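You operate a simulated robot arm through the tools that you are given. There is no shell and no other tool. Be economical: measure what you need, move in short steps, check, and stop when the job is done.

You run a simulated robot arm. Do the job below in one go: nothing can be reset, and whatever is moved stays where it is left.

JOB
Try both plug gauges in the ring housing on the bench and sort it.
Fine: the line stands, leave it so; if the red gauge goes in, red tray, else green tray; gauges back.
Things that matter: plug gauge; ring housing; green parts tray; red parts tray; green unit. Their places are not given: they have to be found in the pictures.

Only the result counts: the job must be done as asked and must still hold three seconds after the hand-in. Knocking over, shifting, dropping, spilling or breaking anything else fails it.

ROBOT AND FRAMES
A 6-joint arm with a two-finger parallel gripper, fixed in place. Base frame: the origin is at the foot of the arm, x ahead of it, y to its left, z up. Units: m, rad, N and s.
Its first joint turns from -1.152 to 1.152 rad. Payload 2.7 kg.
The TCP is the grasp point between the finger pads, 0.023 m short of the fingertips. In the tool frame z runs along the fingers and y along their closing line. The gripper opens to 0.094 m. The fingers are 0.038 m wide and 0.01 m thick; the gripper's body (0.054 by 0.096 m) begins 0.039 m behind the TCP.
Orientation is that of the tool frame in the base frame, as a unit quaternion [x, y, z, w]. With the fingers straight down and closing along the base's y, the tool's x points along the base's -x, its y along +y and its z along -z.

CONTROLS
- The arm moves only by the tool apply_moves. Its argument "commands" is a list that holds one entry, the list of rows, each a list of 7 numbers: the shift along the tool's x, y, z in m, then the turn, a rotation vector about the tool's x, y, z in rad, then the gripper command, from -1 (fully open) to 1 (shut), values between in proportion. In form: [[[dx, dy, dz, rx, ry, rz, fingers], ...]]. A call has 1 to 20 rows; each row shifts and turns the commanded pose from where the row before left it, along the tool's axes as they then stand. Rows are played at 5 a second. More than 0.05 m and 0.15 rad between two rows, or a gripper value outside its range, and nothing of the call is played. Where a pose cannot be reached the arm comes as near as it can. A force on the tool above 40 N (or 10 N above the force at the start of the call, whichever is more), or a blocked arm, ends the call early, and 0.2 s more pass. Each finger travels about 0.045 m/s and halts on what it meets, pressing with about 24 N; the grip force reading is that of the motor and also rises with nothing between the fingers. The clock runs only during rows and for 0.2 s after the last one: add rows that do not move to give the fingers time. It gives the time, the measured TCP pose, the force on the tool (base axes), the opening and the grip force at its end, in the units of the frame above (readings bear some noise), and new pictures: "pictures" is both (left out), scene, wrist or none.
- Cameras (640 x 400 px; columns grow to the right, rows downward): "scene" is fixed at [0.0674, -0.4237, 1.4137]; the picture's right is [0.83, -0.55, 0.00], its down [-0.26, -0.39, -0.88] and it looks along [0.49, 0.73, -0.47] (base axes); focal length 308 px, centre (320, 200). "wrist" rides on the gripper at [-0.039, 0, -0.044] in the tool frame; the picture's right is [0.00, -1.00, 0.00], its down [0.97, 0.00, -0.24] and it looks along [0.24, 0.00, 0.97] (tool axes); focal length 218 px, centre (320, 200).
- measure_at(camera, pixels): there is no depth. For up to 12 entries [column, row, z] of the newest picture of that camera ("zoom" is the newest enlarged one), the place [x, y] in the base frame at which the ray of that pixel passes the height z, good to about 0.002 m. It takes no simulated time.
- zoom(camera, box): a new picture of the part [left, top, right, bottom] of that camera's present view, enlarged. It takes no simulated time.
- sign_off(): hands the job in; it is judged then, once.

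Go step by step. Measure first, check grasps and placings, and put right what went wrong. The budget is 80 turns and 120 pictures, counting those below and the enlarged ones. Unless the task says otherwise, let go and move clear before handing in, and close with one line.

The tools are called after "Request:" by a JSON object that holds its "api" and its "payload". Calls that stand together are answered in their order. apply_moves: Moves the arm, as the interface text tells. Its arguments: {"type":"object","properties":{"commands":{"type":"array","items":{"type":"array","items":{"type":"array","items":{"type":"number"}}}},"pictures":{"type":"string","enum":["both","scene","wrist","none"]}},"required":["commands"]} The other tools are called the same way: measure_at (camera, pixels) gives the place at which the rays of pixels pass given heights; zoom (camera, box) takes an enlarged picture of a part of a camera's view; sign_off () hands the job in.

At the start:

```text
time_s: 0.0
tool_pos: [0.4318, 0.039, 1.1959]
tool_rot: [0.0, 1.0, 0.0, 0.001]
ft_force: [0.1, -1.2, -0.5]
width: 0.0941
finger_force: 0.0
```

scene: 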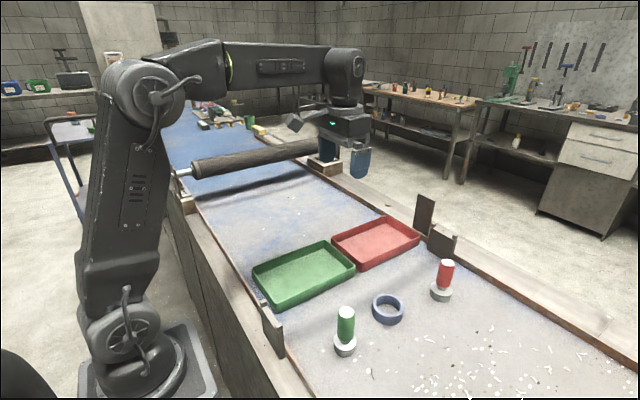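
wrist: 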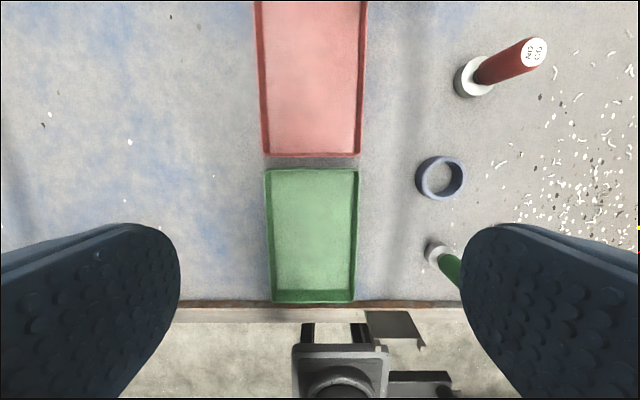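

The scene shows the green gauge near (346,325), the red one near (444,275), the blue ring at (387,309) and the two trays. I'll zoom in for details first.

Request:
{"api": "zoom", "payload": {"camera": "scene", "box": [300, 240, 480, 370]}}

Request:
{"api": "zoom", "payload": {"camera": "wrist", "box": [380, 20, 580, 300]}}

Request:
{"api": "zoom", "payload": {"camera": "scene", "box": [160, 80, 400, 230]}}

Request:
{"api": "measure_at", "payload": {"camera": "wrist", "pixels": [[440, 178, 0.88], [440, 178, 0.9], [472, 77, 0.88], [437, 253, 0.88], [534, 52, 0.96], [315, 75, 0.88], [312, 235, 0.88]]}}

Request:
{"api": "measure_at", "payload": {"camera": "scene", "pixels": [[345, 350, 0.88], [441, 296, 0.88], [387, 312, 0.88], [346, 311, 0.96], [446, 263, 0.96], [375, 243, 0.88], [303, 275, 0.88]]}}

```text
3.08 times, centred on (390, 305) of scene
```

zoom: 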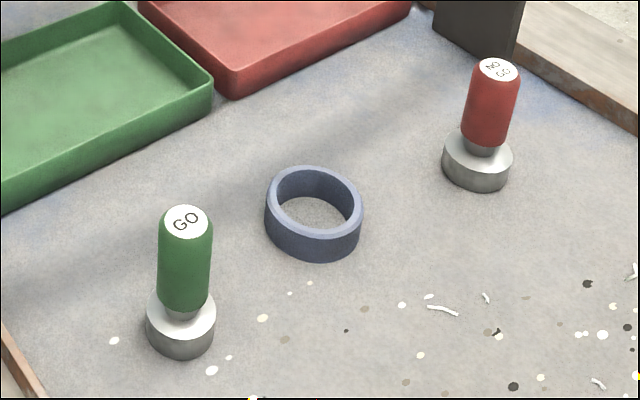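

```text
1.43 times, centred on (480, 160) of wrist
```

zoom: 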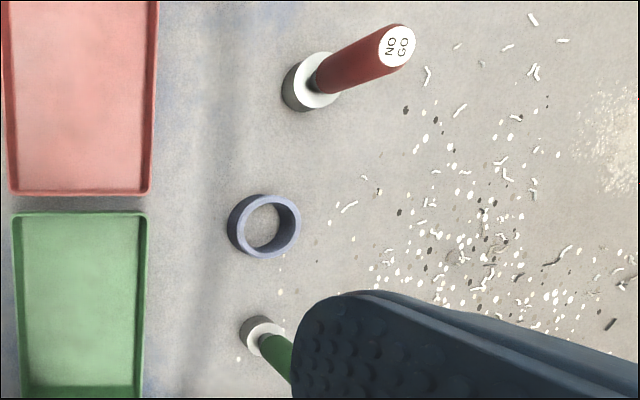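

```text
2.67 times, centred on (280, 155) of scene
```

zoom: 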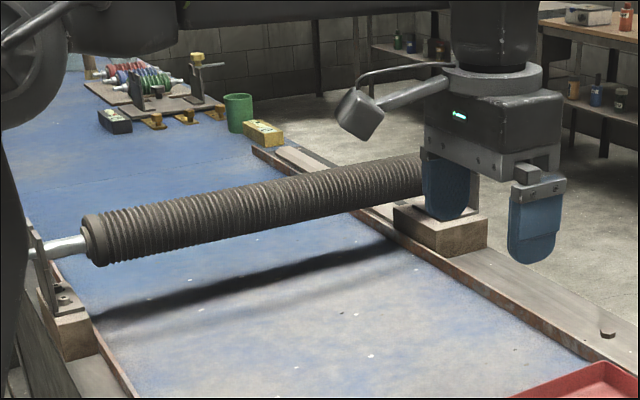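

```text
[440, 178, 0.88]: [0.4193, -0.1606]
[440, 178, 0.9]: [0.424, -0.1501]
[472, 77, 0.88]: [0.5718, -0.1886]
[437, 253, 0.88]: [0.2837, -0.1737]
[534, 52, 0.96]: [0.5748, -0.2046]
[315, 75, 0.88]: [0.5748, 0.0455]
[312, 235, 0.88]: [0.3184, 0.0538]
```

```text
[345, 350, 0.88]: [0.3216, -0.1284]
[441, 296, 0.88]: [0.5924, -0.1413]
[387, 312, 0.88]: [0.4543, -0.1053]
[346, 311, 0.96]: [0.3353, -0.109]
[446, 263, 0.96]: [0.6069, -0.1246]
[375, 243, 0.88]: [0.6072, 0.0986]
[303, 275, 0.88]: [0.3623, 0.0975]
```

The two cameras agree if the gauges stand near (0.303,-0.150) and (0.557,-0.163), the ring near (0.43,-0.14) and the surface is a bit above 0.88. I'll move over the row of parts to measure again from above.

Request:
{"api": "apply_moves", "payload": {"commands": [[[0, -0.038, 0, 0, 0, 0, -1], [0, -0.038, 0, 0, 0, 0, -1], [0, -0.038, 0, 0, 0, 0, -1], [0, -0.038, 0, 0, 0, 0, -1], [0, -0.037, 0, 0, 0, 0, -1], [0, 0, 0, 0, 0, 0, -1]]], "pictures": "both"}}

```text
time_s: 1.4
tool_pos: [0.4344, -0.1508, 1.1974]
tool_rot: [0.0, 1.0, 0.0, 0.001]
ft_force: [0.4, -0.3, 0.3]
width: 0.0942
finger_force: 0.0
```

scene: 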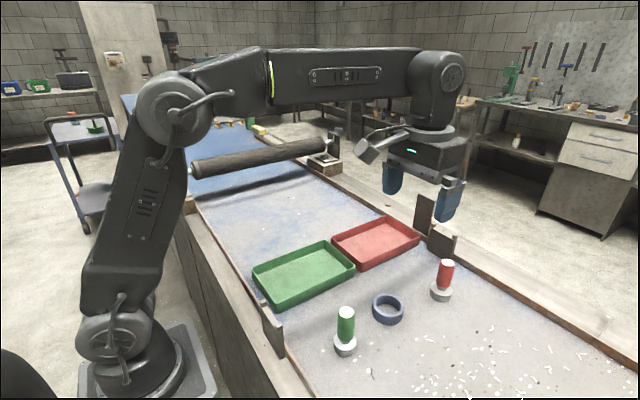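
wrist: 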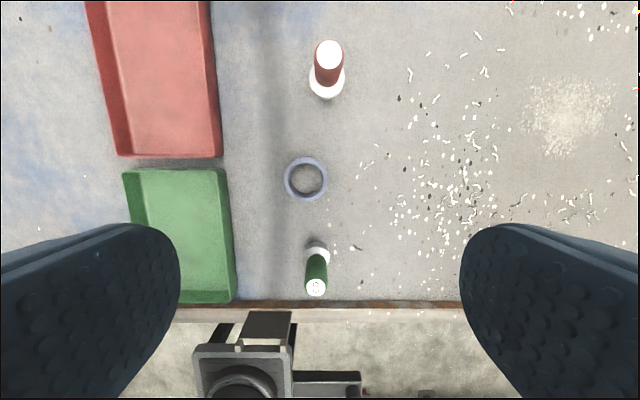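

The row is now centred in the wrist view: red cap (328,55), ring (306,178), green cap (316,288). I'll zoom in for sub-pixel values.

Request:
{"api": "zoom", "payload": {"camera": "wrist", "box": [240, 30, 400, 130]}}

Request:
{"api": "zoom", "payload": {"camera": "wrist", "box": [240, 130, 400, 230]}}

Request:
{"api": "zoom", "payload": {"camera": "wrist", "box": [240, 220, 400, 320]}}

```text
4.00 times, centred on (320, 80) of wrist
```

zoom: 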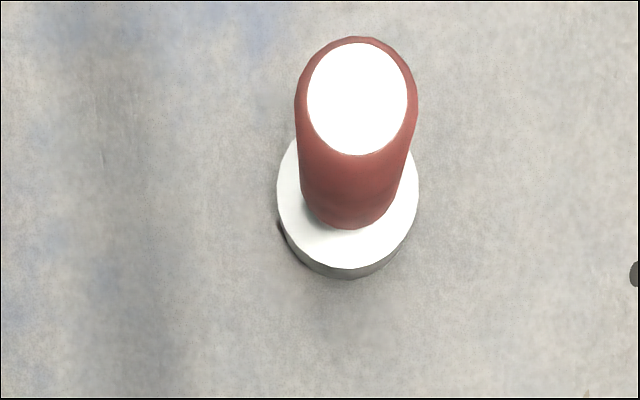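

```text
4.00 times, centred on (320, 180) of wrist
```

zoom: 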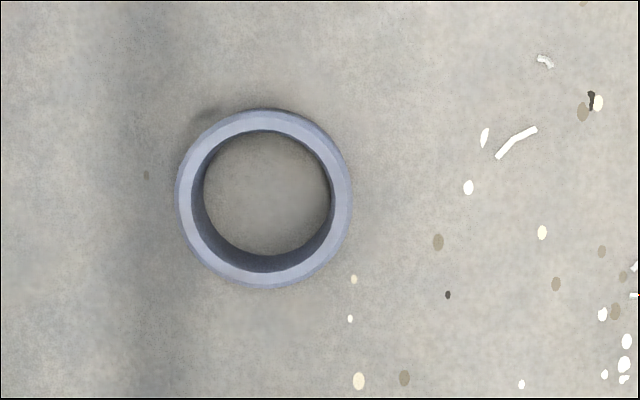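

```text
4.00 times, centred on (320, 270) of wrist
```

zoom: 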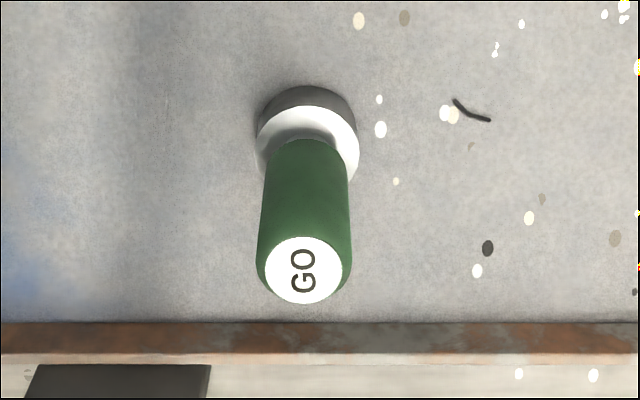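

Zooms give ring top centre (306,179.8), red disc top (327,79), red cap (329.3,54.8), green disc top (317,259) and green cap (316,287.5). I'll intersect these with candidate heights and with the scene rays.

Request:
{"api": "measure_at", "payload": {"camera": "wrist", "pixels": [[306, 179.8, 0.9], [306, 179.8, 0.92], [327, 79, 0.9], [327, 79, 0.92], [329.3, 54.8, 0.98], [329.3, 54.8, 1.0], [317, 259, 0.9], [317, 259, 0.92], [316, 287.5, 0.98], [316, 287.5, 1.0], [223, 160, 0.9], [236, 302, 0.9]]}}

Request:
{"api": "measure_at", "payload": {"camera": "scene", "pixels": [[387.9, 302.5, 0.9], [387.9, 302.5, 0.92], [441, 288.7, 0.9], [441, 288.7, 0.92], [447.8, 262.5, 0.98], [447.8, 262.5, 1.0], [345, 341, 0.9], [345, 341, 0.92], [346.6, 311.5, 0.98], [346.6, 311.5, 1.0]]}}

```text
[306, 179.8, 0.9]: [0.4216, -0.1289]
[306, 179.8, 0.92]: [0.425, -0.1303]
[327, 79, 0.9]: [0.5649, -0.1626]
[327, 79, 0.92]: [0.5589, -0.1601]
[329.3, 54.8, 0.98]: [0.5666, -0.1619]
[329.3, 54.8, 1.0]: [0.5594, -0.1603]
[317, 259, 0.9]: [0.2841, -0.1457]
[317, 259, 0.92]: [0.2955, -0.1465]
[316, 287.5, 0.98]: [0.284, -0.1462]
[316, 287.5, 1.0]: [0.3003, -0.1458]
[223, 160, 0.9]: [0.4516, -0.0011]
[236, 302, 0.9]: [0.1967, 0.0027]
```

```text
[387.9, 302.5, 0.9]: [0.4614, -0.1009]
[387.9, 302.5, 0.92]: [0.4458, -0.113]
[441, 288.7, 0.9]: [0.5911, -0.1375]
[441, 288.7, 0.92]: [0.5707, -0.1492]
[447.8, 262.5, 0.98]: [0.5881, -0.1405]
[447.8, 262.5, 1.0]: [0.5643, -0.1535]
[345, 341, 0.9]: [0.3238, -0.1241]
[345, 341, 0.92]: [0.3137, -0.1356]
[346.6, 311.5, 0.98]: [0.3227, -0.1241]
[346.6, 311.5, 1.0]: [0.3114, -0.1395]
```

Both cameras agree: green gauge at about (0.307,-0.146), red at (0.556,-0.159), ring centre (0.430,-0.1325) with its top at about 0.945, and caps at about 1.007. I'll go above the green gauge and check the centring.

Request:
{"api": "apply_moves", "payload": {"commands": [[[0.0425, 0.0016, 0, 0, 0, 0, -1], [0.0425, 0.0016, 0, 0, 0, 0, -1], [0.0424, 0.0016, 0, 0, 0, 0, -1], [0, 0, 0.045, 0, 0, 0, -1], [0, 0, 0.045, 0, 0, 0, -1], [0, 0, 0.042, 0, 0, 0, -1], [0, 0, 0, 0, 0, 0, -1]]], "pictures": "both"}}

```text
time_s: 3.0
tool_pos: [0.3047, -0.1452, 1.0633]
tool_rot: [0.0, 1.0, 0.0, 0.001]
ft_force: [0.4, -0.3, -0.6]
width: 0.0938
finger_force: 0.1
```

scene: 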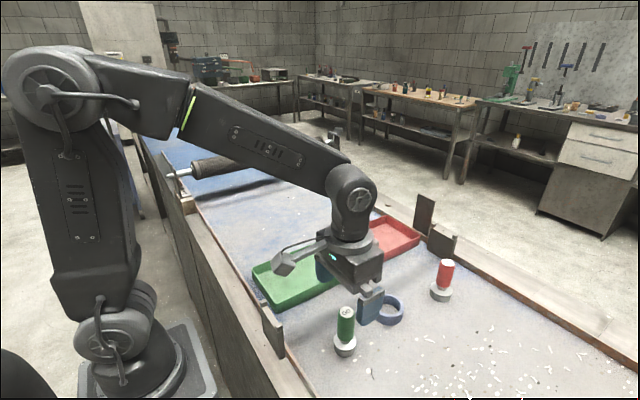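
wrist: 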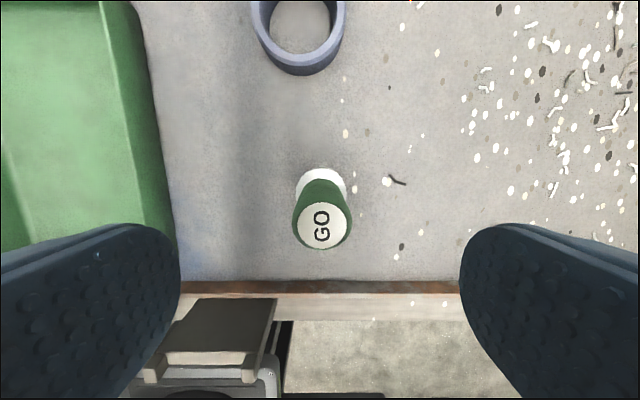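

The green cap is at (322,226) and the ring is partly visible at the top. I'll measure where the cap lies now.

Request:
{"api": "measure_at", "payload": {"camera": "wrist", "pixels": [[322, 226, 1.007], [322, 226, 0.98], [322, 226, 0.95], [320, 192, 0.937], [320, 192, 0.92], [299, 27, 0.91], [299, 27, 0.94]]}}

Request:
{"api": "measure_at", "payload": {"camera": "scene", "pixels": [[369, 325, 1.04], [366, 291, 1.1]]}}

Request:
{"api": "zoom", "payload": {"camera": "scene", "box": [290, 240, 450, 360]}}

```text
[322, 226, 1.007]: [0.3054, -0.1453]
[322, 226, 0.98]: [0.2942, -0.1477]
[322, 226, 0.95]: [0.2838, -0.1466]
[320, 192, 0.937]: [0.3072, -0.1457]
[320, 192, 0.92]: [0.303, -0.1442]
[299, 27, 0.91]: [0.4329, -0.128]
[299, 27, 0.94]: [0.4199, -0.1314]
```

```text
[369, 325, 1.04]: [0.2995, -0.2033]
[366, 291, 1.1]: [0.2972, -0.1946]
```

```text
3.33 times, centred on (370, 300) of scene
```

zoom: 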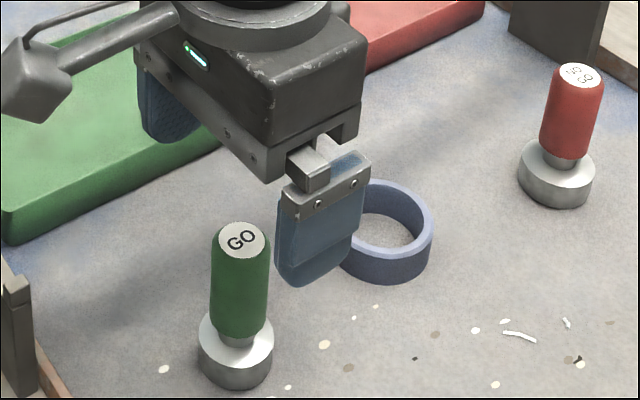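

Everything agrees with the gauge at (0.306,-0.1455), right under the TCP. I'll descend to z≈0.985 and close the fingers.

Request:
{"api": "apply_moves", "payload": {"commands": [[[-0.001, 0, 0.04, 0, 0, 0, -1], [0, 0, 0.038, 0, 0, 0, -1], [0, 0, 0, 0, 0, 0, -1], [0, 0, 0, 0, 0, 0, 1], [0, 0, 0, 0, 0, 0, 1], [0, 0, 0, 0, 0, 0, 1], [0, 0, 0, 0, 0, 0, 1], [0, 0, 0, 0, 0, 0, 1], [0, 0, 0, 0, 0, 0, 1]]], "pictures": "both"}}

```text
time_s: 5.0
tool_pos: [0.3054, -0.1457, 0.9836]
tool_rot: [-0.001, 1.0, 0.0, 0.001]
ft_force: [0.0, 0.4, 0.3]
width: 0.0297
finger_force: 23.4
```

scene: 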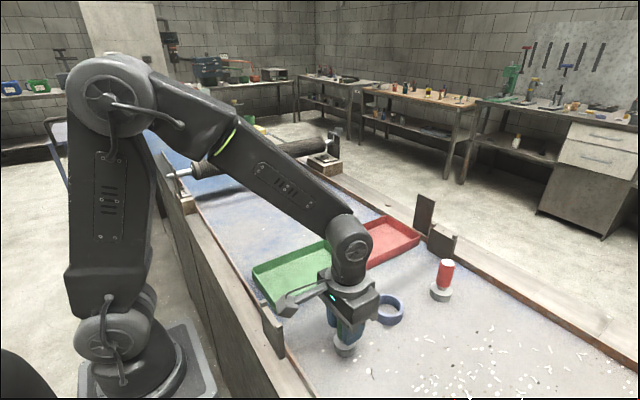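
wrist: 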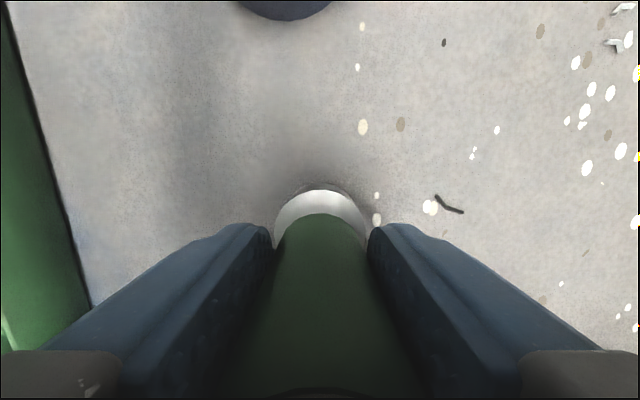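

The grip is good: width 0.0297, with the disc centred at column 320. I'll lift 0.06 and move over the ring.

Request:
{"api": "apply_moves", "payload": {"commands": [[[0, 0, -0.03, 0, 0, 0, 1], [0, 0, -0.03, 0, 0, 0, 1], [-0.0415, 0.0044, 0, 0, 0, 0, 1], [-0.0415, 0.0044, 0, 0, 0, 0, 1], [-0.0415, 0.0044, 0, 0, 0, 0, 1], [0, 0, 0, 0, 0, 0, 1], [0, 0, 0, 0, 0, 0, 1]]], "pictures": "both"}}

Request:
{"api": "zoom", "payload": {"camera": "scene", "box": [310, 220, 470, 340]}}

Request:
{"api": "zoom", "payload": {"camera": "wrist", "box": [240, 130, 400, 250]}}

```text
time_s: 6.6
tool_pos: [0.4289, -0.1307, 1.0469]
tool_rot: [0.001, 1.0, 0.0, 0.001]
ft_force: [0.3, -0.2, -1.7]
width: 0.0296
finger_force: 24.2
```

scene: 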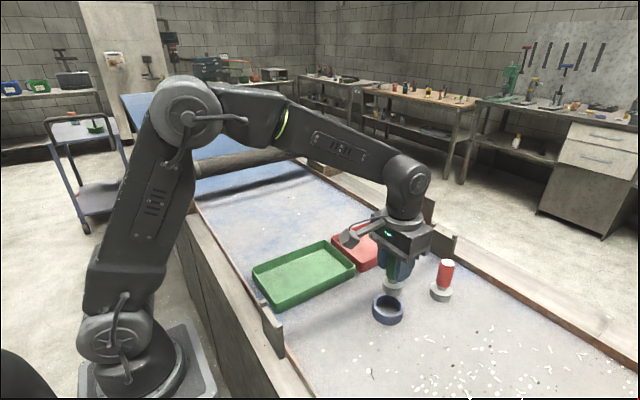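
wrist: 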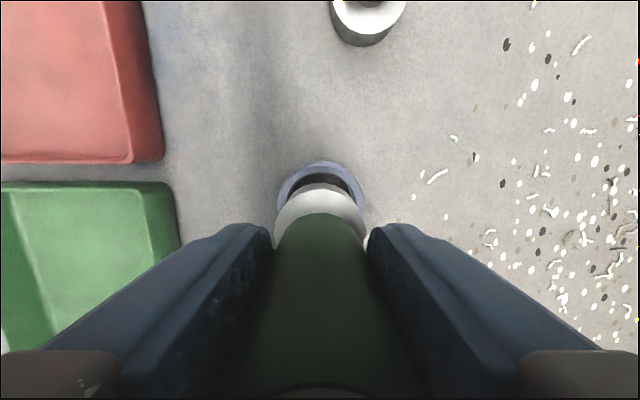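

```text
3.33 times, centred on (390, 280) of scene
```

zoom: 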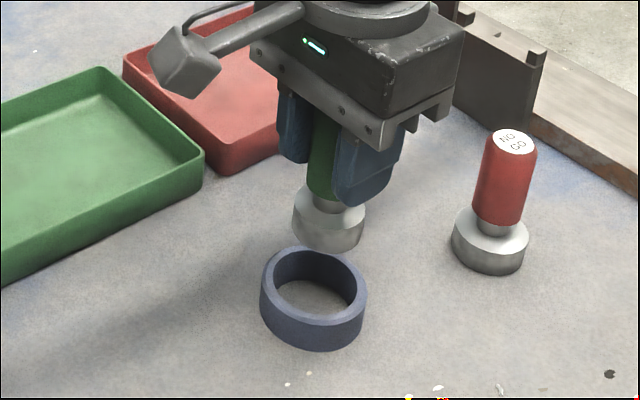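

```text
3.33 times, centred on (320, 190) of wrist
```

zoom: 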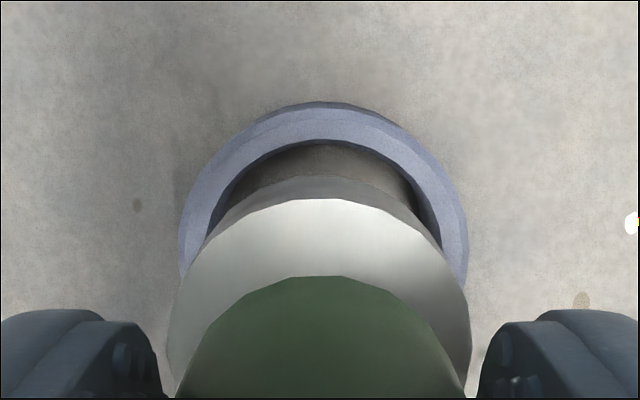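

The lateral offset is under 1 mm, with the ring centre slightly right of the gauge. I'll measure the far edges in x: ring outer row 160.6, ring inner row 171.4, disc top edge row 189.4 and disc bottom edge row 182.8.

Request:
{"api": "measure_at", "payload": {"camera": "wrist", "pixels": [[321, 160.6, 0.942], [321, 171.4, 0.943], [320, 189.4, 0.999], [320, 182.8, 0.977], [277, 206, 0.943], [364, 206, 0.943]]}}

Request:
{"api": "measure_at", "payload": {"camera": "scene", "pixels": [[388, 306.5, 0.945], [388, 306.5, 0.94], [388.5, 278, 0.985], [388.5, 284, 0.995]]}}

```text
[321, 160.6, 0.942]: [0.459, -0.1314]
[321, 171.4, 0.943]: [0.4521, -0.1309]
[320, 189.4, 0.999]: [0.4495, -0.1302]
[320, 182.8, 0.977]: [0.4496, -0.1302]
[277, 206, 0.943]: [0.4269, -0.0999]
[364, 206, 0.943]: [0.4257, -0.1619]
```

```text
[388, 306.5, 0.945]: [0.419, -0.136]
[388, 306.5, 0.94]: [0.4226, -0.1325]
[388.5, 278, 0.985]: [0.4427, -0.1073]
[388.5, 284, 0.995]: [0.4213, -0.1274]
```

The ring centre is at about (0.4285,-0.131) with inner radius about 23.6 mm, and the disc is aligned within 1 mm. I'll lower in small steps.

Request:
{"api": "apply_moves", "payload": {"commands": [[[0.0005, -0.0005, 0.012, 0, 0, 0, 1], [0, 0, 0.01, 0, 0, 0, 1], [0, 0, 0.006, 0, 0, 0, 1], [0, 0, 0.006, 0, 0, 0, 1], [0, 0, 0.006, 0, 0, 0, 1], [0, 0, 0.006, 0, 0, 0, 1], [0, 0, 0.006, 0, 0, 0, 1], [0, 0, 0, 0, 0, 0, 1]]], "pictures": "both"}}

Request:
{"api": "zoom", "payload": {"camera": "scene", "box": [310, 220, 470, 340]}}

```text
time_s: 8.4
tool_pos: [0.4313, -0.1329, 0.9934]
tool_rot: [-0.001, 1.0, -0.001, 0.002]
ft_force: [0.6, -0.1, -1.7]
width: 0.0294
finger_force: 23.9
```

scene: 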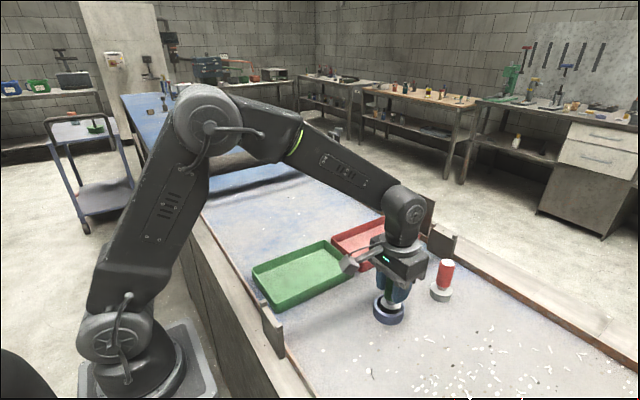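
wrist: 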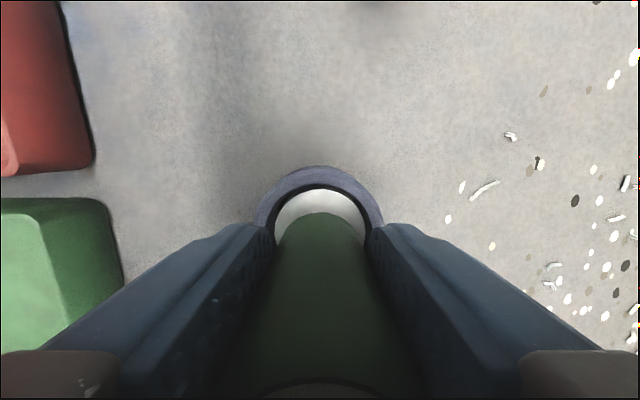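

```text
3.33 times, centred on (390, 280) of scene
```

zoom: 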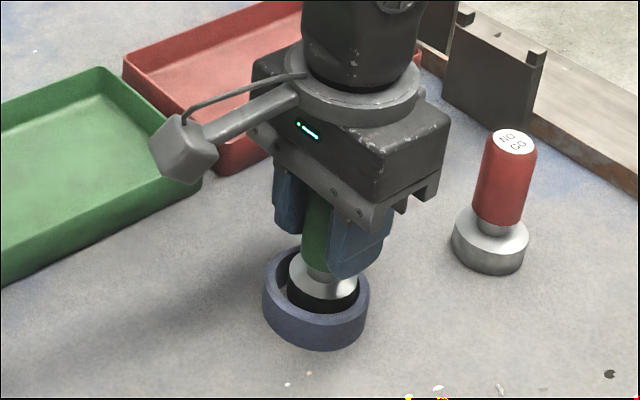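

The green plug sank into the ring freely with no force rise. I'll go a little deeper, then lift out and reverse the path to its spot.

Request:
{"api": "apply_moves", "payload": {"commands": [[[0, 0, 0.005, 0, 0, 0, 1], [0, 0, 0, 0, 0, 0, 1], [0, 0, -0.017, 0, 0, 0, 1], [0, 0, -0.02, 0, 0, 0, 1], [0, 0, -0.02, 0, 0, 0, 1], [0, 0, 0, 0, 0, 0, 1], [0.0414, -0.0043, 0, 0, 0, 0, 1], [0.0413, -0.0042, 0, 0, 0, 0, 1], [0.0413, -0.0042, 0, 0, 0, 0, 1], [0, 0, 0, 0, 0, 0, 1], [0, 0, 0.02, 0, 0, 0, 1], [0, 0, 0.02, 0, 0, 0, 1], [0, 0, 0.01, 0, 0, 0, 1], [0, 0, 0.006, 0, 0, 0, 1], [0, 0, 0.0035, 0, 0, 0, 1], [0, 0, 0, 0, 0, 0, 1]]], "pictures": "both"}}

Request:
{"api": "zoom", "payload": {"camera": "scene", "box": [290, 240, 450, 360]}}

```text
time_s: 11.8
tool_pos: [0.306, -0.1463, 0.9859]
tool_rot: [0.0, 1.0, -0.001, 0.002]
ft_force: [-3.3, 2.4, 10.6]
width: 0.0293
finger_force: 24.0
```

scene: 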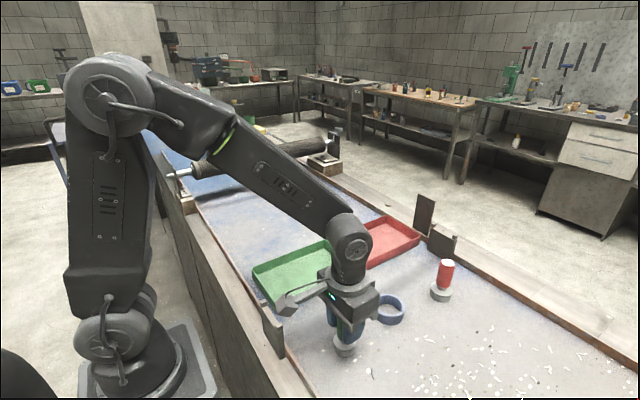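
wrist: 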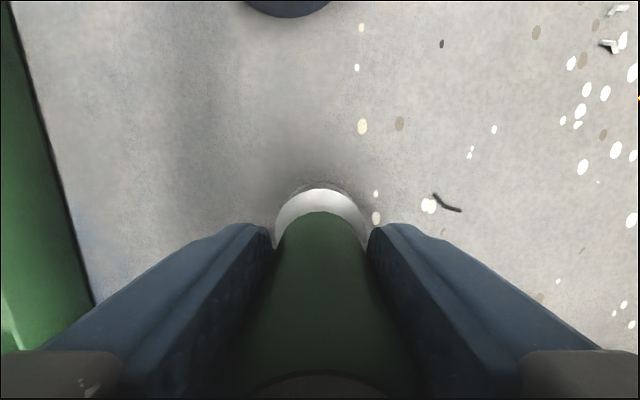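

```text
3.33 times, centred on (370, 300) of scene
```

zoom: 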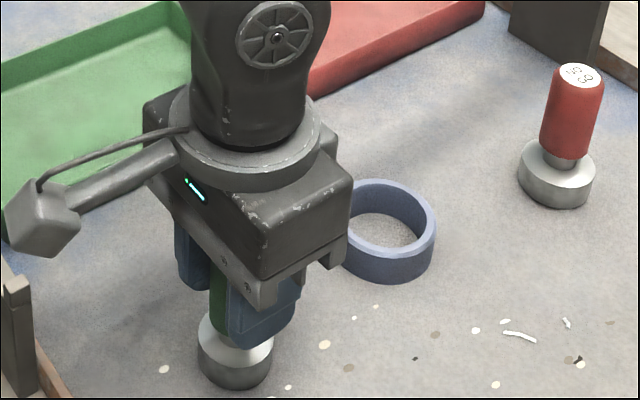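

Floor contact (10 N) and the wrist view matches the original grasp view to within a pixel. I'll release, rise and travel above the red gauge.

Request:
{"api": "apply_moves", "payload": {"commands": [[[0, 0, 0, 0, 0, 0, -1], [0, 0, 0, 0, 0, 0, -1], [0, 0, 0, 0, 0, 0, -1], [0, 0, 0, 0, 0, 0, -1], [0, 0, 0, 0, 0, 0, -1], [0, 0, -0.04, 0, 0, 0, -1], [0, 0, -0.04, 0, 0, 0, -1], [-0.042, -0.0023, 0, 0, 0, 0, -1], [-0.042, -0.0023, 0, 0, 0, 0, -1], [-0.042, -0.0023, 0, 0, 0, 0, -1], [-0.042, -0.0023, 0, 0, 0, 0, -1], [-0.041, -0.0023, 0, 0, 0, 0, -1], [-0.041, -0.0023, 0, 0, 0, 0, -1], [0, 0, 0, 0, 0, 0, -1]]], "pictures": "both"}}

Request:
{"api": "zoom", "payload": {"camera": "scene", "box": [300, 240, 480, 370]}}

Request:
{"api": "zoom", "payload": {"camera": "wrist", "box": [240, 140, 400, 260]}}

```text
time_s: 14.8
tool_pos: [0.5572, -0.1586, 1.0658]
tool_rot: [0.001, 1.0, 0.001, 0.0]
ft_force: [0.9, -0.6, 0.2]
width: 0.094
finger_force: 0.1
```

scene: 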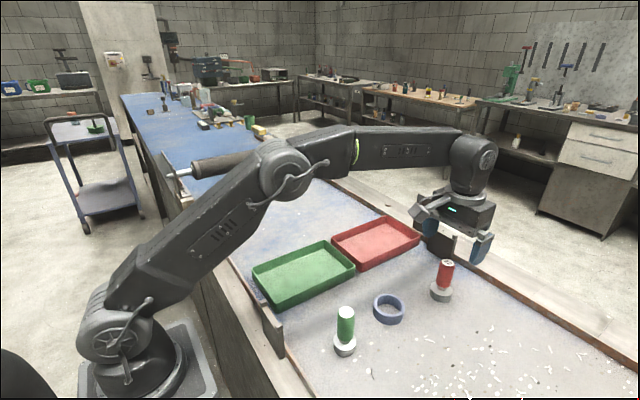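
wrist: 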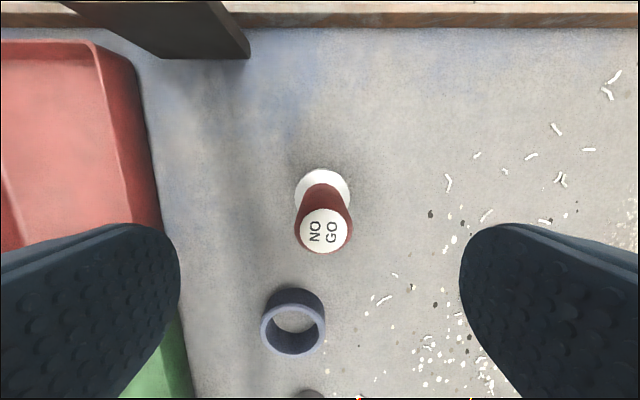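

```text
3.08 times, centred on (390, 305) of scene
```

zoom: 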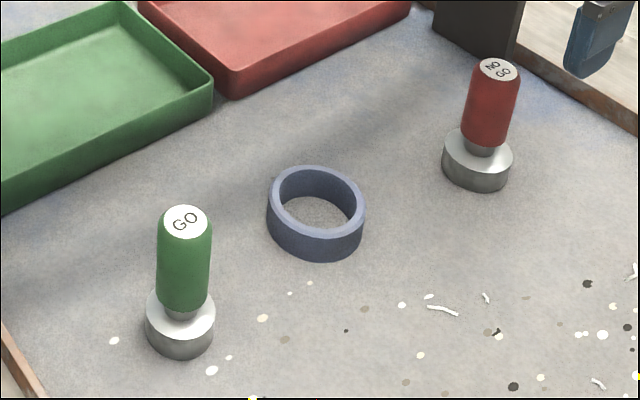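

```text
3.33 times, centred on (320, 200) of wrist
```

zoom: 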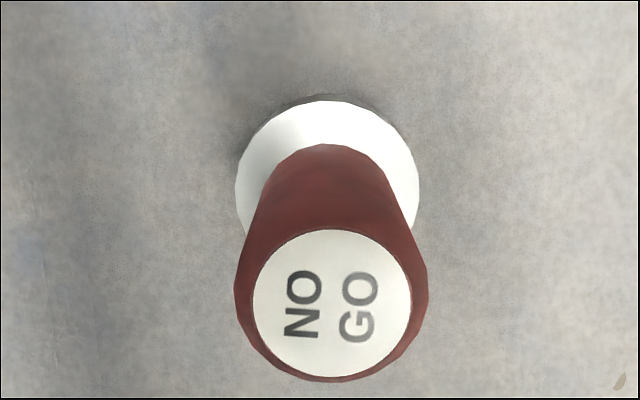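

Green stands back at its original place. The ring shifted about 1.5 mm. I'll measure the red cap, the red disc and the ring.

Request:
{"api": "measure_at", "payload": {"camera": "wrist", "pixels": [[323.6, 231.2, 1.007], [322.1, 197, 0.937], [293, 329, 0.945], [261, 330, 0.945], [326, 330, 0.945], [294, 301, 0.945], [294, 358, 0.945]]}}

Request:
{"api": "zoom", "payload": {"camera": "wrist", "box": [240, 270, 360, 390]}}

```text
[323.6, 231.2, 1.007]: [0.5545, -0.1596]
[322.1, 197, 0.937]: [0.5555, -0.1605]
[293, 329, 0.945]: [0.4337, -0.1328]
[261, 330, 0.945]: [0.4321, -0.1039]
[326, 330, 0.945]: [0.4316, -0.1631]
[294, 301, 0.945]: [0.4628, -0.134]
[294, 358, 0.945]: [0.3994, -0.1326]
```

```text
3.33 times, centred on (300, 330) of wrist
```

zoom: 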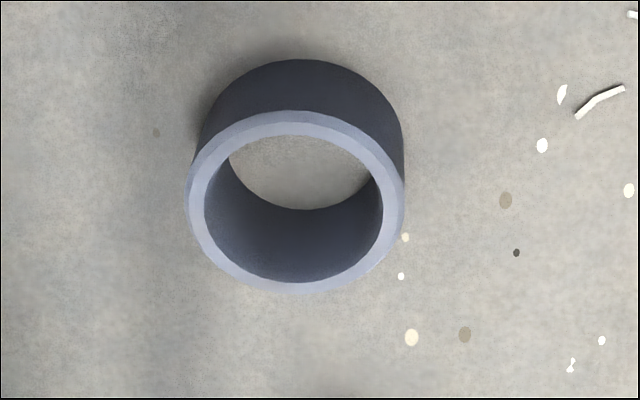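

The red gauge is at (0.555,-0.160) and the ring at about (0.4315,-0.133). I'll descend and grip red.

Request:
{"api": "apply_moves", "payload": {"commands": [[[0.0005, -0.001, 0.04, 0, 0, 0, -1], [0, 0, 0.0395, 0, 0, 0, -1], [0, 0, 0, 0, 0, 0, -1], [0, 0, 0, 0, 0, 0, 1], [0, 0, 0, 0, 0, 0, 1], [0, 0, 0, 0, 0, 0, 1], [0, 0, 0, 0, 0, 0, 1], [0, 0, 0, 0, 0, 0, 1], [0, 0, 0, 0, 0, 0, 1]]], "pictures": "wrist"}}

```text
time_s: 16.8
tool_pos: [0.5587, -0.1601, 0.9873]
tool_rot: [0.0, 1.0, 0.001, 0.001]
ft_force: [-0.2, 0.1, 0.8]
width: 0.0296
finger_force: 24.1
```

wrist: 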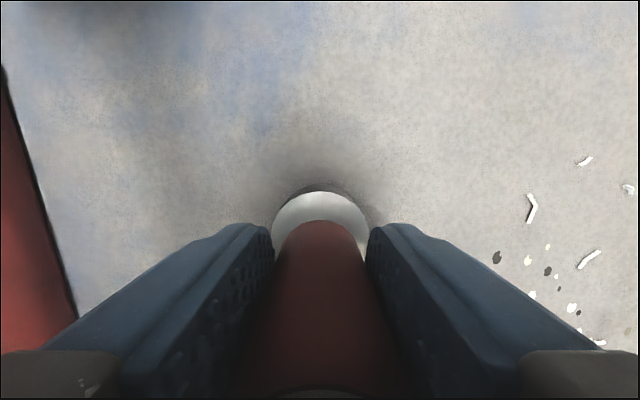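

The red gauge is gripped (0.0296). I'll lift 0.06 and move over the ring.

Request:
{"api": "apply_moves", "payload": {"commands": [[[0, 0, -0.03, 0, 0, 0, 1], [0, 0, -0.03, 0, 0, 0, 1], [0.0412, 0.009, 0, 0, 0, 0, 1], [0.0412, 0.009, 0, 0, 0, 0, 1], [0.0411, 0.009, 0, 0, 0, 0, 1], [0, 0, 0, 0, 0, 0, 1], [0, 0, 0, 0, 0, 0, 1]]], "pictures": "wrist"}}

Request:
{"api": "zoom", "payload": {"camera": "wrist", "box": [240, 130, 400, 250]}}

Request:
{"api": "zoom", "payload": {"camera": "scene", "box": [330, 240, 450, 330]}}

```text
time_s: 18.4
tool_pos: [0.4323, -0.1318, 1.047]
tool_rot: [-0.001, 1.0, 0.0, 0.0]
ft_force: [-0.2, -0.1, -0.2]
width: 0.0
finger_force: 24.5
```

wrist: 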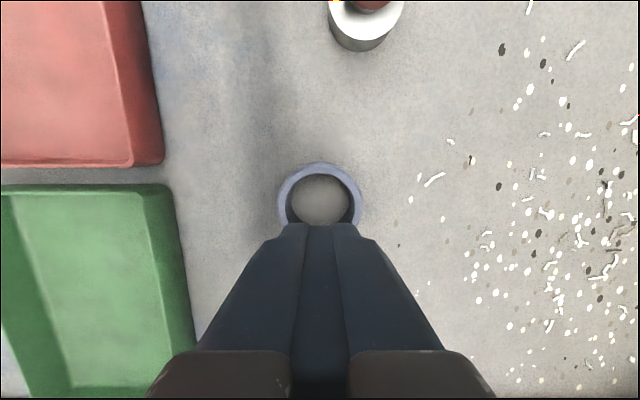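

```text
3.33 times, centred on (320, 190) of wrist
```

zoom: 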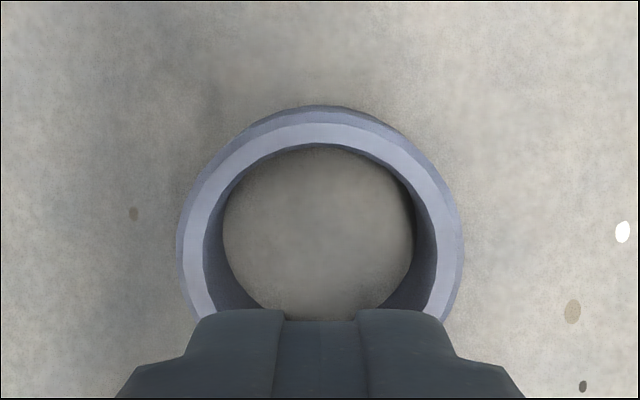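

```text
4.44 times, centred on (390, 285) of scene
```

zoom: 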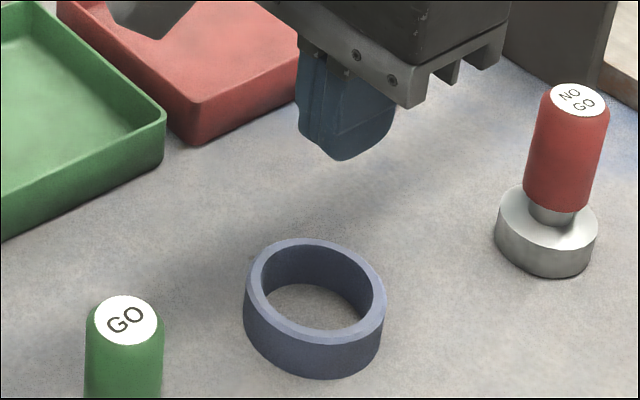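

The red gauge slipped out of the fingers and still stands at its place (cap (448,262)). I'll open, go back above it and look again before a firmer, lower grip.

Request:
{"api": "apply_moves", "payload": {"commands": [[[0, 0, -0.02, 0, 0, 0, -1], [-0.0412, -0.009, 0, 0, 0, 0, -1], [-0.0412, -0.009, 0, 0, 0, 0, -1], [-0.0411, -0.009, 0, 0, 0, 0, -1], [0, 0, 0, 0, 0, 0, -1], [0, 0, 0, 0, 0, 0, -1]]], "pictures": "both"}}

Request:
{"api": "zoom", "payload": {"camera": "scene", "box": [300, 240, 480, 370]}}

Request:
{"api": "zoom", "payload": {"camera": "wrist", "box": [240, 140, 400, 260]}}

```text
time_s: 19.8
tool_pos: [0.5541, -0.1589, 1.0648]
tool_rot: [0.0, 1.0, 0.0, 0.001]
ft_force: [0.7, -1.1, 0.6]
width: 0.0939
finger_force: 0.0
```

scene: 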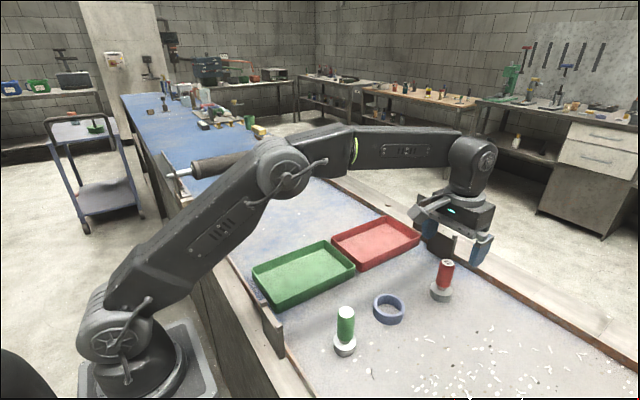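
wrist: 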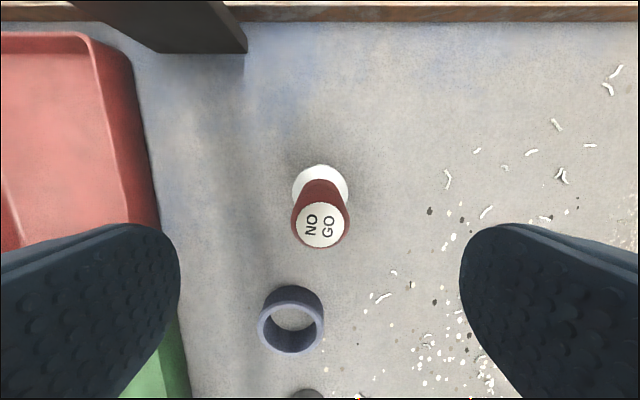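

```text
3.08 times, centred on (390, 305) of scene
```

zoom: 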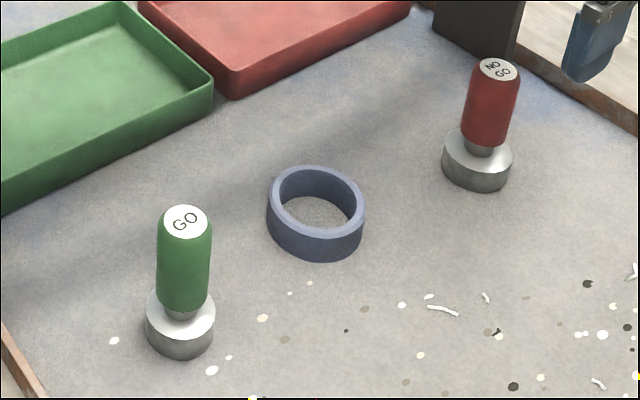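

```text
3.33 times, centred on (320, 200) of wrist
```

zoom: 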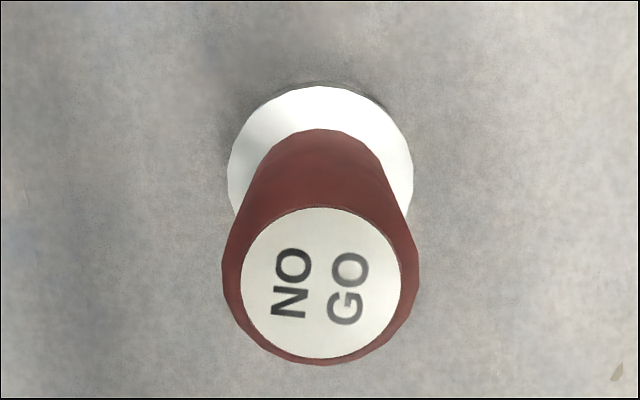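

The red gauge hasn't moved. I'll measure its centring, then grip about 8 mm lower and lift slowly.

Request:
{"api": "measure_at", "payload": {"camera": "wrist", "pixels": [[320.2, 224.8, 1.007], [320.2, 192, 0.937], [320.2, 224.8, 1.0]]}}

Request:
{"api": "apply_moves", "payload": {"commands": [[[0, 0, 0.04, 0, 0, 0, -1], [0, 0, 0.04, 0, 0, 0, -1], [0, 0, 0.008, 0, 0, 0, -1], [0, 0, 0, 0, 0, 0, -1], [0, 0, 0, 0, 0, 0, 1], [0, 0, 0, 0, 0, 0, 1], [0, 0, 0, 0, 0, 0, 1], [0, 0, 0, 0, 0, 0, 1], [0, 0, 0, 0, 0, 0, 1], [0, 0, 0, 0, 0, 0, 1], [0, 0, 0, 0, 0, 0, 1], [0, 0, 0, 0, 0, 0, 1]]], "pictures": "both"}}

Request:
{"api": "zoom", "payload": {"camera": "scene", "box": [380, 210, 500, 310]}}

```text
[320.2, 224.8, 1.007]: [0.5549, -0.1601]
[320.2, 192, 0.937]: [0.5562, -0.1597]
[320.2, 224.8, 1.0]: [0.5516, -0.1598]
```

```text
time_s: 22.4
tool_pos: [0.5571, -0.1597, 0.9783]
tool_rot: [0.0, 1.0, -0.001, 0.001]
ft_force: [0.0, -1.2, 0.4]
width: 0.0292
finger_force: 23.3
```

scene: 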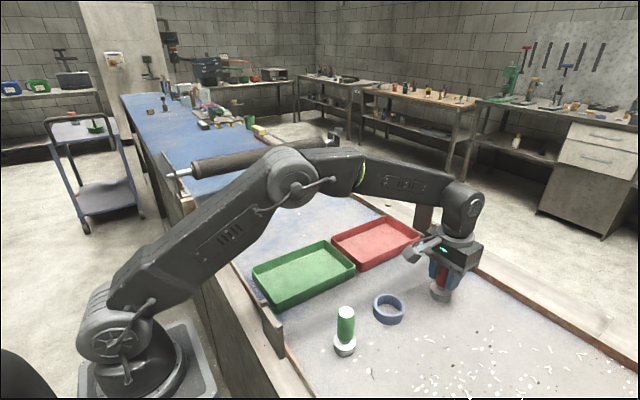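
wrist: 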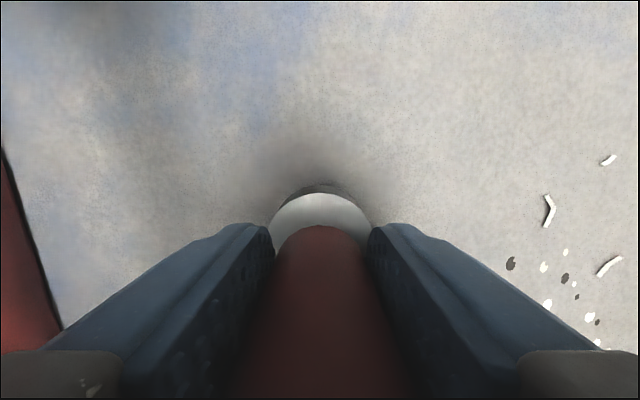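

```text
4.00 times, centred on (440, 260) of scene
```

zoom: 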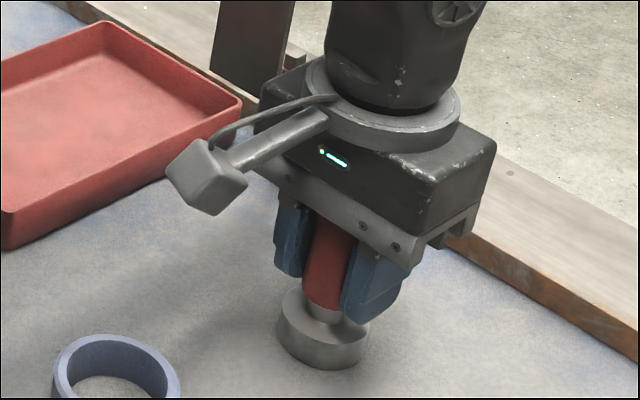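

The grip is lower now (width 0.0292). I'll lift slowly by 2 cm and check that it holds.

Request:
{"api": "apply_moves", "payload": {"commands": [[[0, 0, -0.002, 0, 0, 0, 1], [0, 0, -0.003, 0, 0, 0, 1], [0, 0, -0.005, 0, 0, 0, 1], [0, 0, -0.005, 0, 0, 0, 1], [0, 0, -0.005, 0, 0, 0, 1], [0, 0, 0, 0, 0, 0, 1], [0, 0, 0, 0, 0, 0, 1]]], "pictures": "wrist"}}

Request:
{"api": "zoom", "payload": {"camera": "scene", "box": [380, 210, 500, 310]}}

```text
time_s: 24.0
tool_pos: [0.5558, -0.1596, 0.9982]
tool_rot: [-0.001, 1.0, 0.001, 0.002]
ft_force: [-0.1, 0.7, -2.1]
width: 0.0291
finger_force: 24.0
```

wrist: 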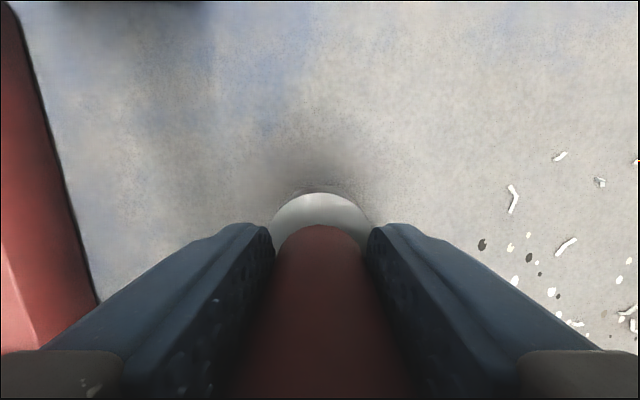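

```text
4.00 times, centred on (440, 260) of scene
```

zoom: 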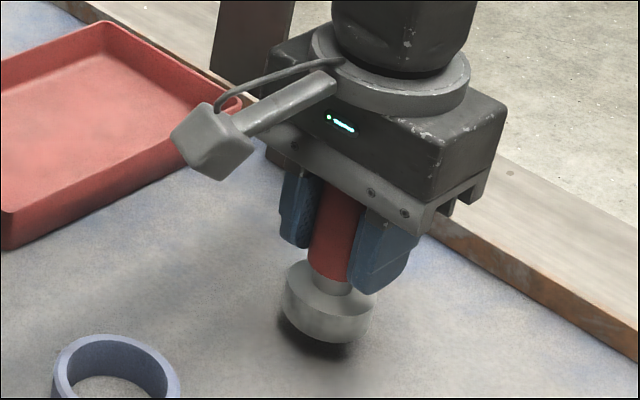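

It holds: the disc edge stays at row 193. I'll lift further and carry it over the ring.

Request:
{"api": "apply_moves", "payload": {"commands": [[[0, 0, -0.01, 0, 0, 0, 1], [0, 0, -0.015, 0, 0, 0, 1], [0, 0, -0.013, 0, 0, 0, 1], [0.0206, 0.0045, 0, 0, 0, 0, 1], [0.0206, 0.0045, 0, 0, 0, 0, 1], [0.0206, 0.0045, 0, 0, 0, 0, 1], [0.0206, 0.0045, 0, 0, 0, 0, 1], [0.0206, 0.0045, 0, 0, 0, 0, 1], [0.0205, 0.0045, 0, 0, 0, 0, 1], [0, 0, 0, 0, 0, 0, 1], [0, 0, 0, 0, 0, 0, 1]]], "pictures": "wrist"}}

Request:
{"api": "zoom", "payload": {"camera": "wrist", "box": [240, 130, 400, 250]}}

Request:
{"api": "zoom", "payload": {"camera": "scene", "box": [330, 240, 450, 330]}}

```text
time_s: 26.4
tool_pos: [0.4326, -0.1321, 1.0357]
tool_rot: [-0.001, 1.0, 0.001, 0.001]
ft_force: [1.1, -1.1, -2.5]
width: 0.0293
finger_force: 24.2
```

wrist: 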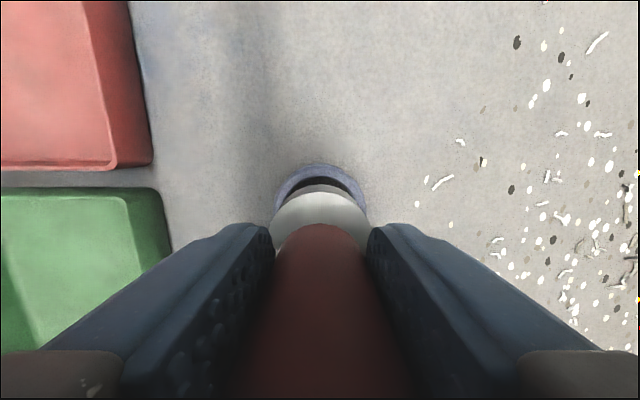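

```text
3.33 times, centred on (320, 190) of wrist
```

zoom: 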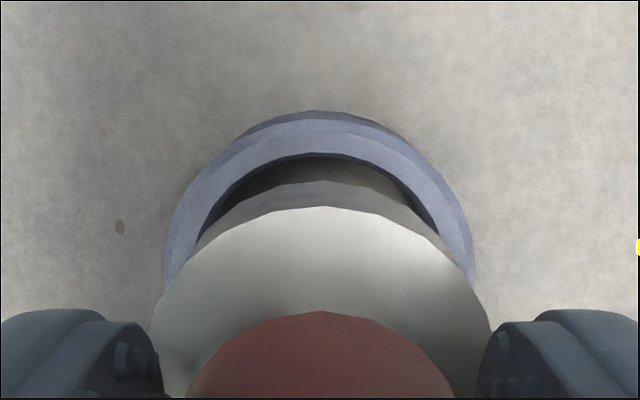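

```text
4.44 times, centred on (390, 285) of scene
```

zoom: 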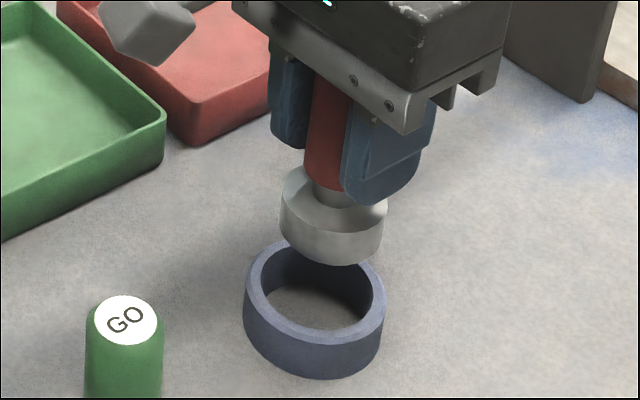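

I'll measure the edges again: ring outer row 163, ring inner row 176.5, disc top edge row 192.1, disc bottom edge row 184.3, plus the side edges.

Request:
{"api": "measure_at", "payload": {"camera": "wrist", "pixels": [[320, 163, 0.942], [320, 176.5, 0.944], [320, 192.1, 0.995], [320, 184.3, 0.973], [272.9, 214, 0.942], [366.2, 214, 0.942], [269, 230, 0.995], [371.3, 230, 0.995]]}}

```text
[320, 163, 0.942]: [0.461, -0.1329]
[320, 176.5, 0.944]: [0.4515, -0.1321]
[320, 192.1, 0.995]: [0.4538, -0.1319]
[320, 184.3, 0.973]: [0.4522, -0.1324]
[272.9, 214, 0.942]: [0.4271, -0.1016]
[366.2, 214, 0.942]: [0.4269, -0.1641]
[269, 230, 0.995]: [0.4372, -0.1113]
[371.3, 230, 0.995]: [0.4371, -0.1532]
```

The disc is about 1 mm ahead in x, so I'll correct that. Then I'll lower to just past the ring's top edge and read the force.

Request:
{"api": "apply_moves", "payload": {"commands": [[[0.001, -0.0005, 0.01, 0, 0, 0, 1], [0, 0, 0.01, 0, 0, 0, 1], [0, 0, 0.003, 0, 0, 0, 1], [0, 0, 0.003, 0, 0, 0, 1], [0, 0, 0.003, 0, 0, 0, 1], [0, 0, 0, 0, 0, 0, 1]]], "pictures": "wrist"}}

Request:
{"api": "zoom", "payload": {"camera": "scene", "box": [330, 240, 450, 330]}}

Request:
{"api": "zoom", "payload": {"camera": "wrist", "box": [240, 130, 400, 250]}}

```text
time_s: 27.8
tool_pos: [0.4313, -0.1337, 1.0072]
tool_rot: [0.001, 1.0, 0.0, 0.001]
ft_force: [0.4, 0.1, -2.2]
width: 0.0292
finger_force: 24.3
```

wrist: 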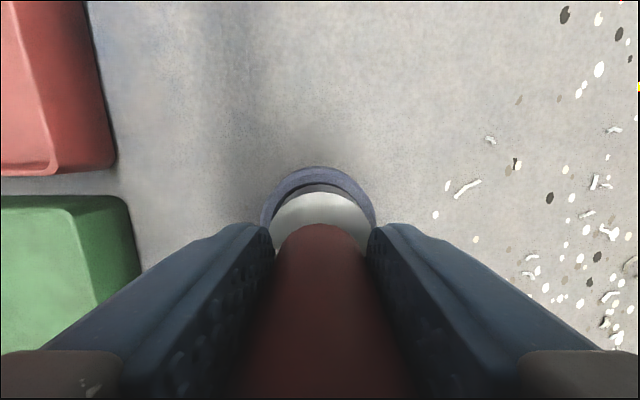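

```text
4.44 times, centred on (390, 285) of scene
```

zoom: 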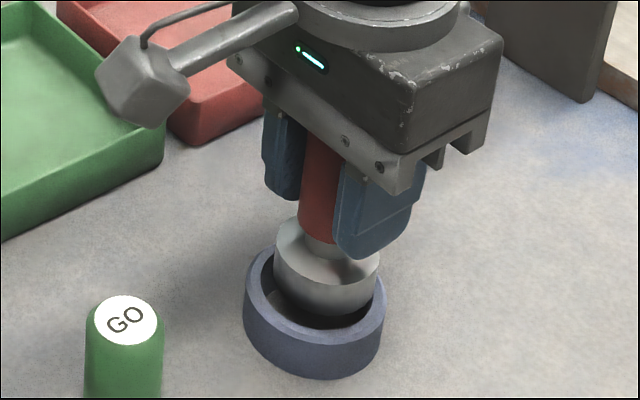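

```text
3.33 times, centred on (320, 190) of wrist
```

zoom: 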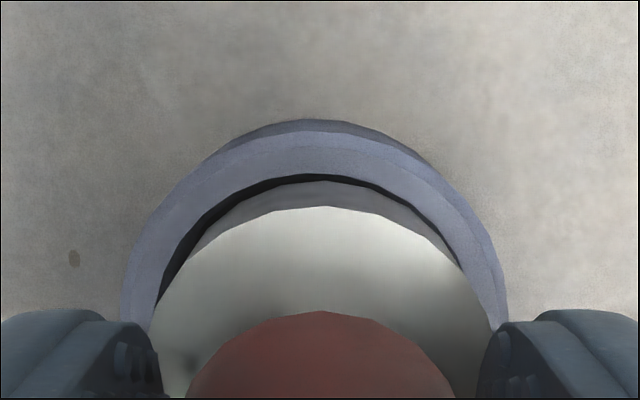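

The plug is at the mouth with no force. In the wrist view the ring centre (column about 315 zoomed) sits left of the disc (321), so I'll shift about 0.8 mm in +y. I'll check x first.

Request:
{"api": "measure_at", "payload": {"camera": "wrist", "pixels": [[319, 184.3, 0.944], [319, 181.9, 0.944], [318, 166, 0.942], [276, 222, 0.943], [286, 205, 0.944], [292, 201, 0.944], [356, 207, 0.944], [360, 205, 0.944]]}}

```text
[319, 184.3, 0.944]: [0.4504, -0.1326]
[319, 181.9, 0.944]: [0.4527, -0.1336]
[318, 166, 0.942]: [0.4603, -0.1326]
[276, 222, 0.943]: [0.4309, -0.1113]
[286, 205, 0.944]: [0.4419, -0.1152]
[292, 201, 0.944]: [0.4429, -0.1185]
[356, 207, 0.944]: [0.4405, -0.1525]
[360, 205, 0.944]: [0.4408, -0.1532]
```

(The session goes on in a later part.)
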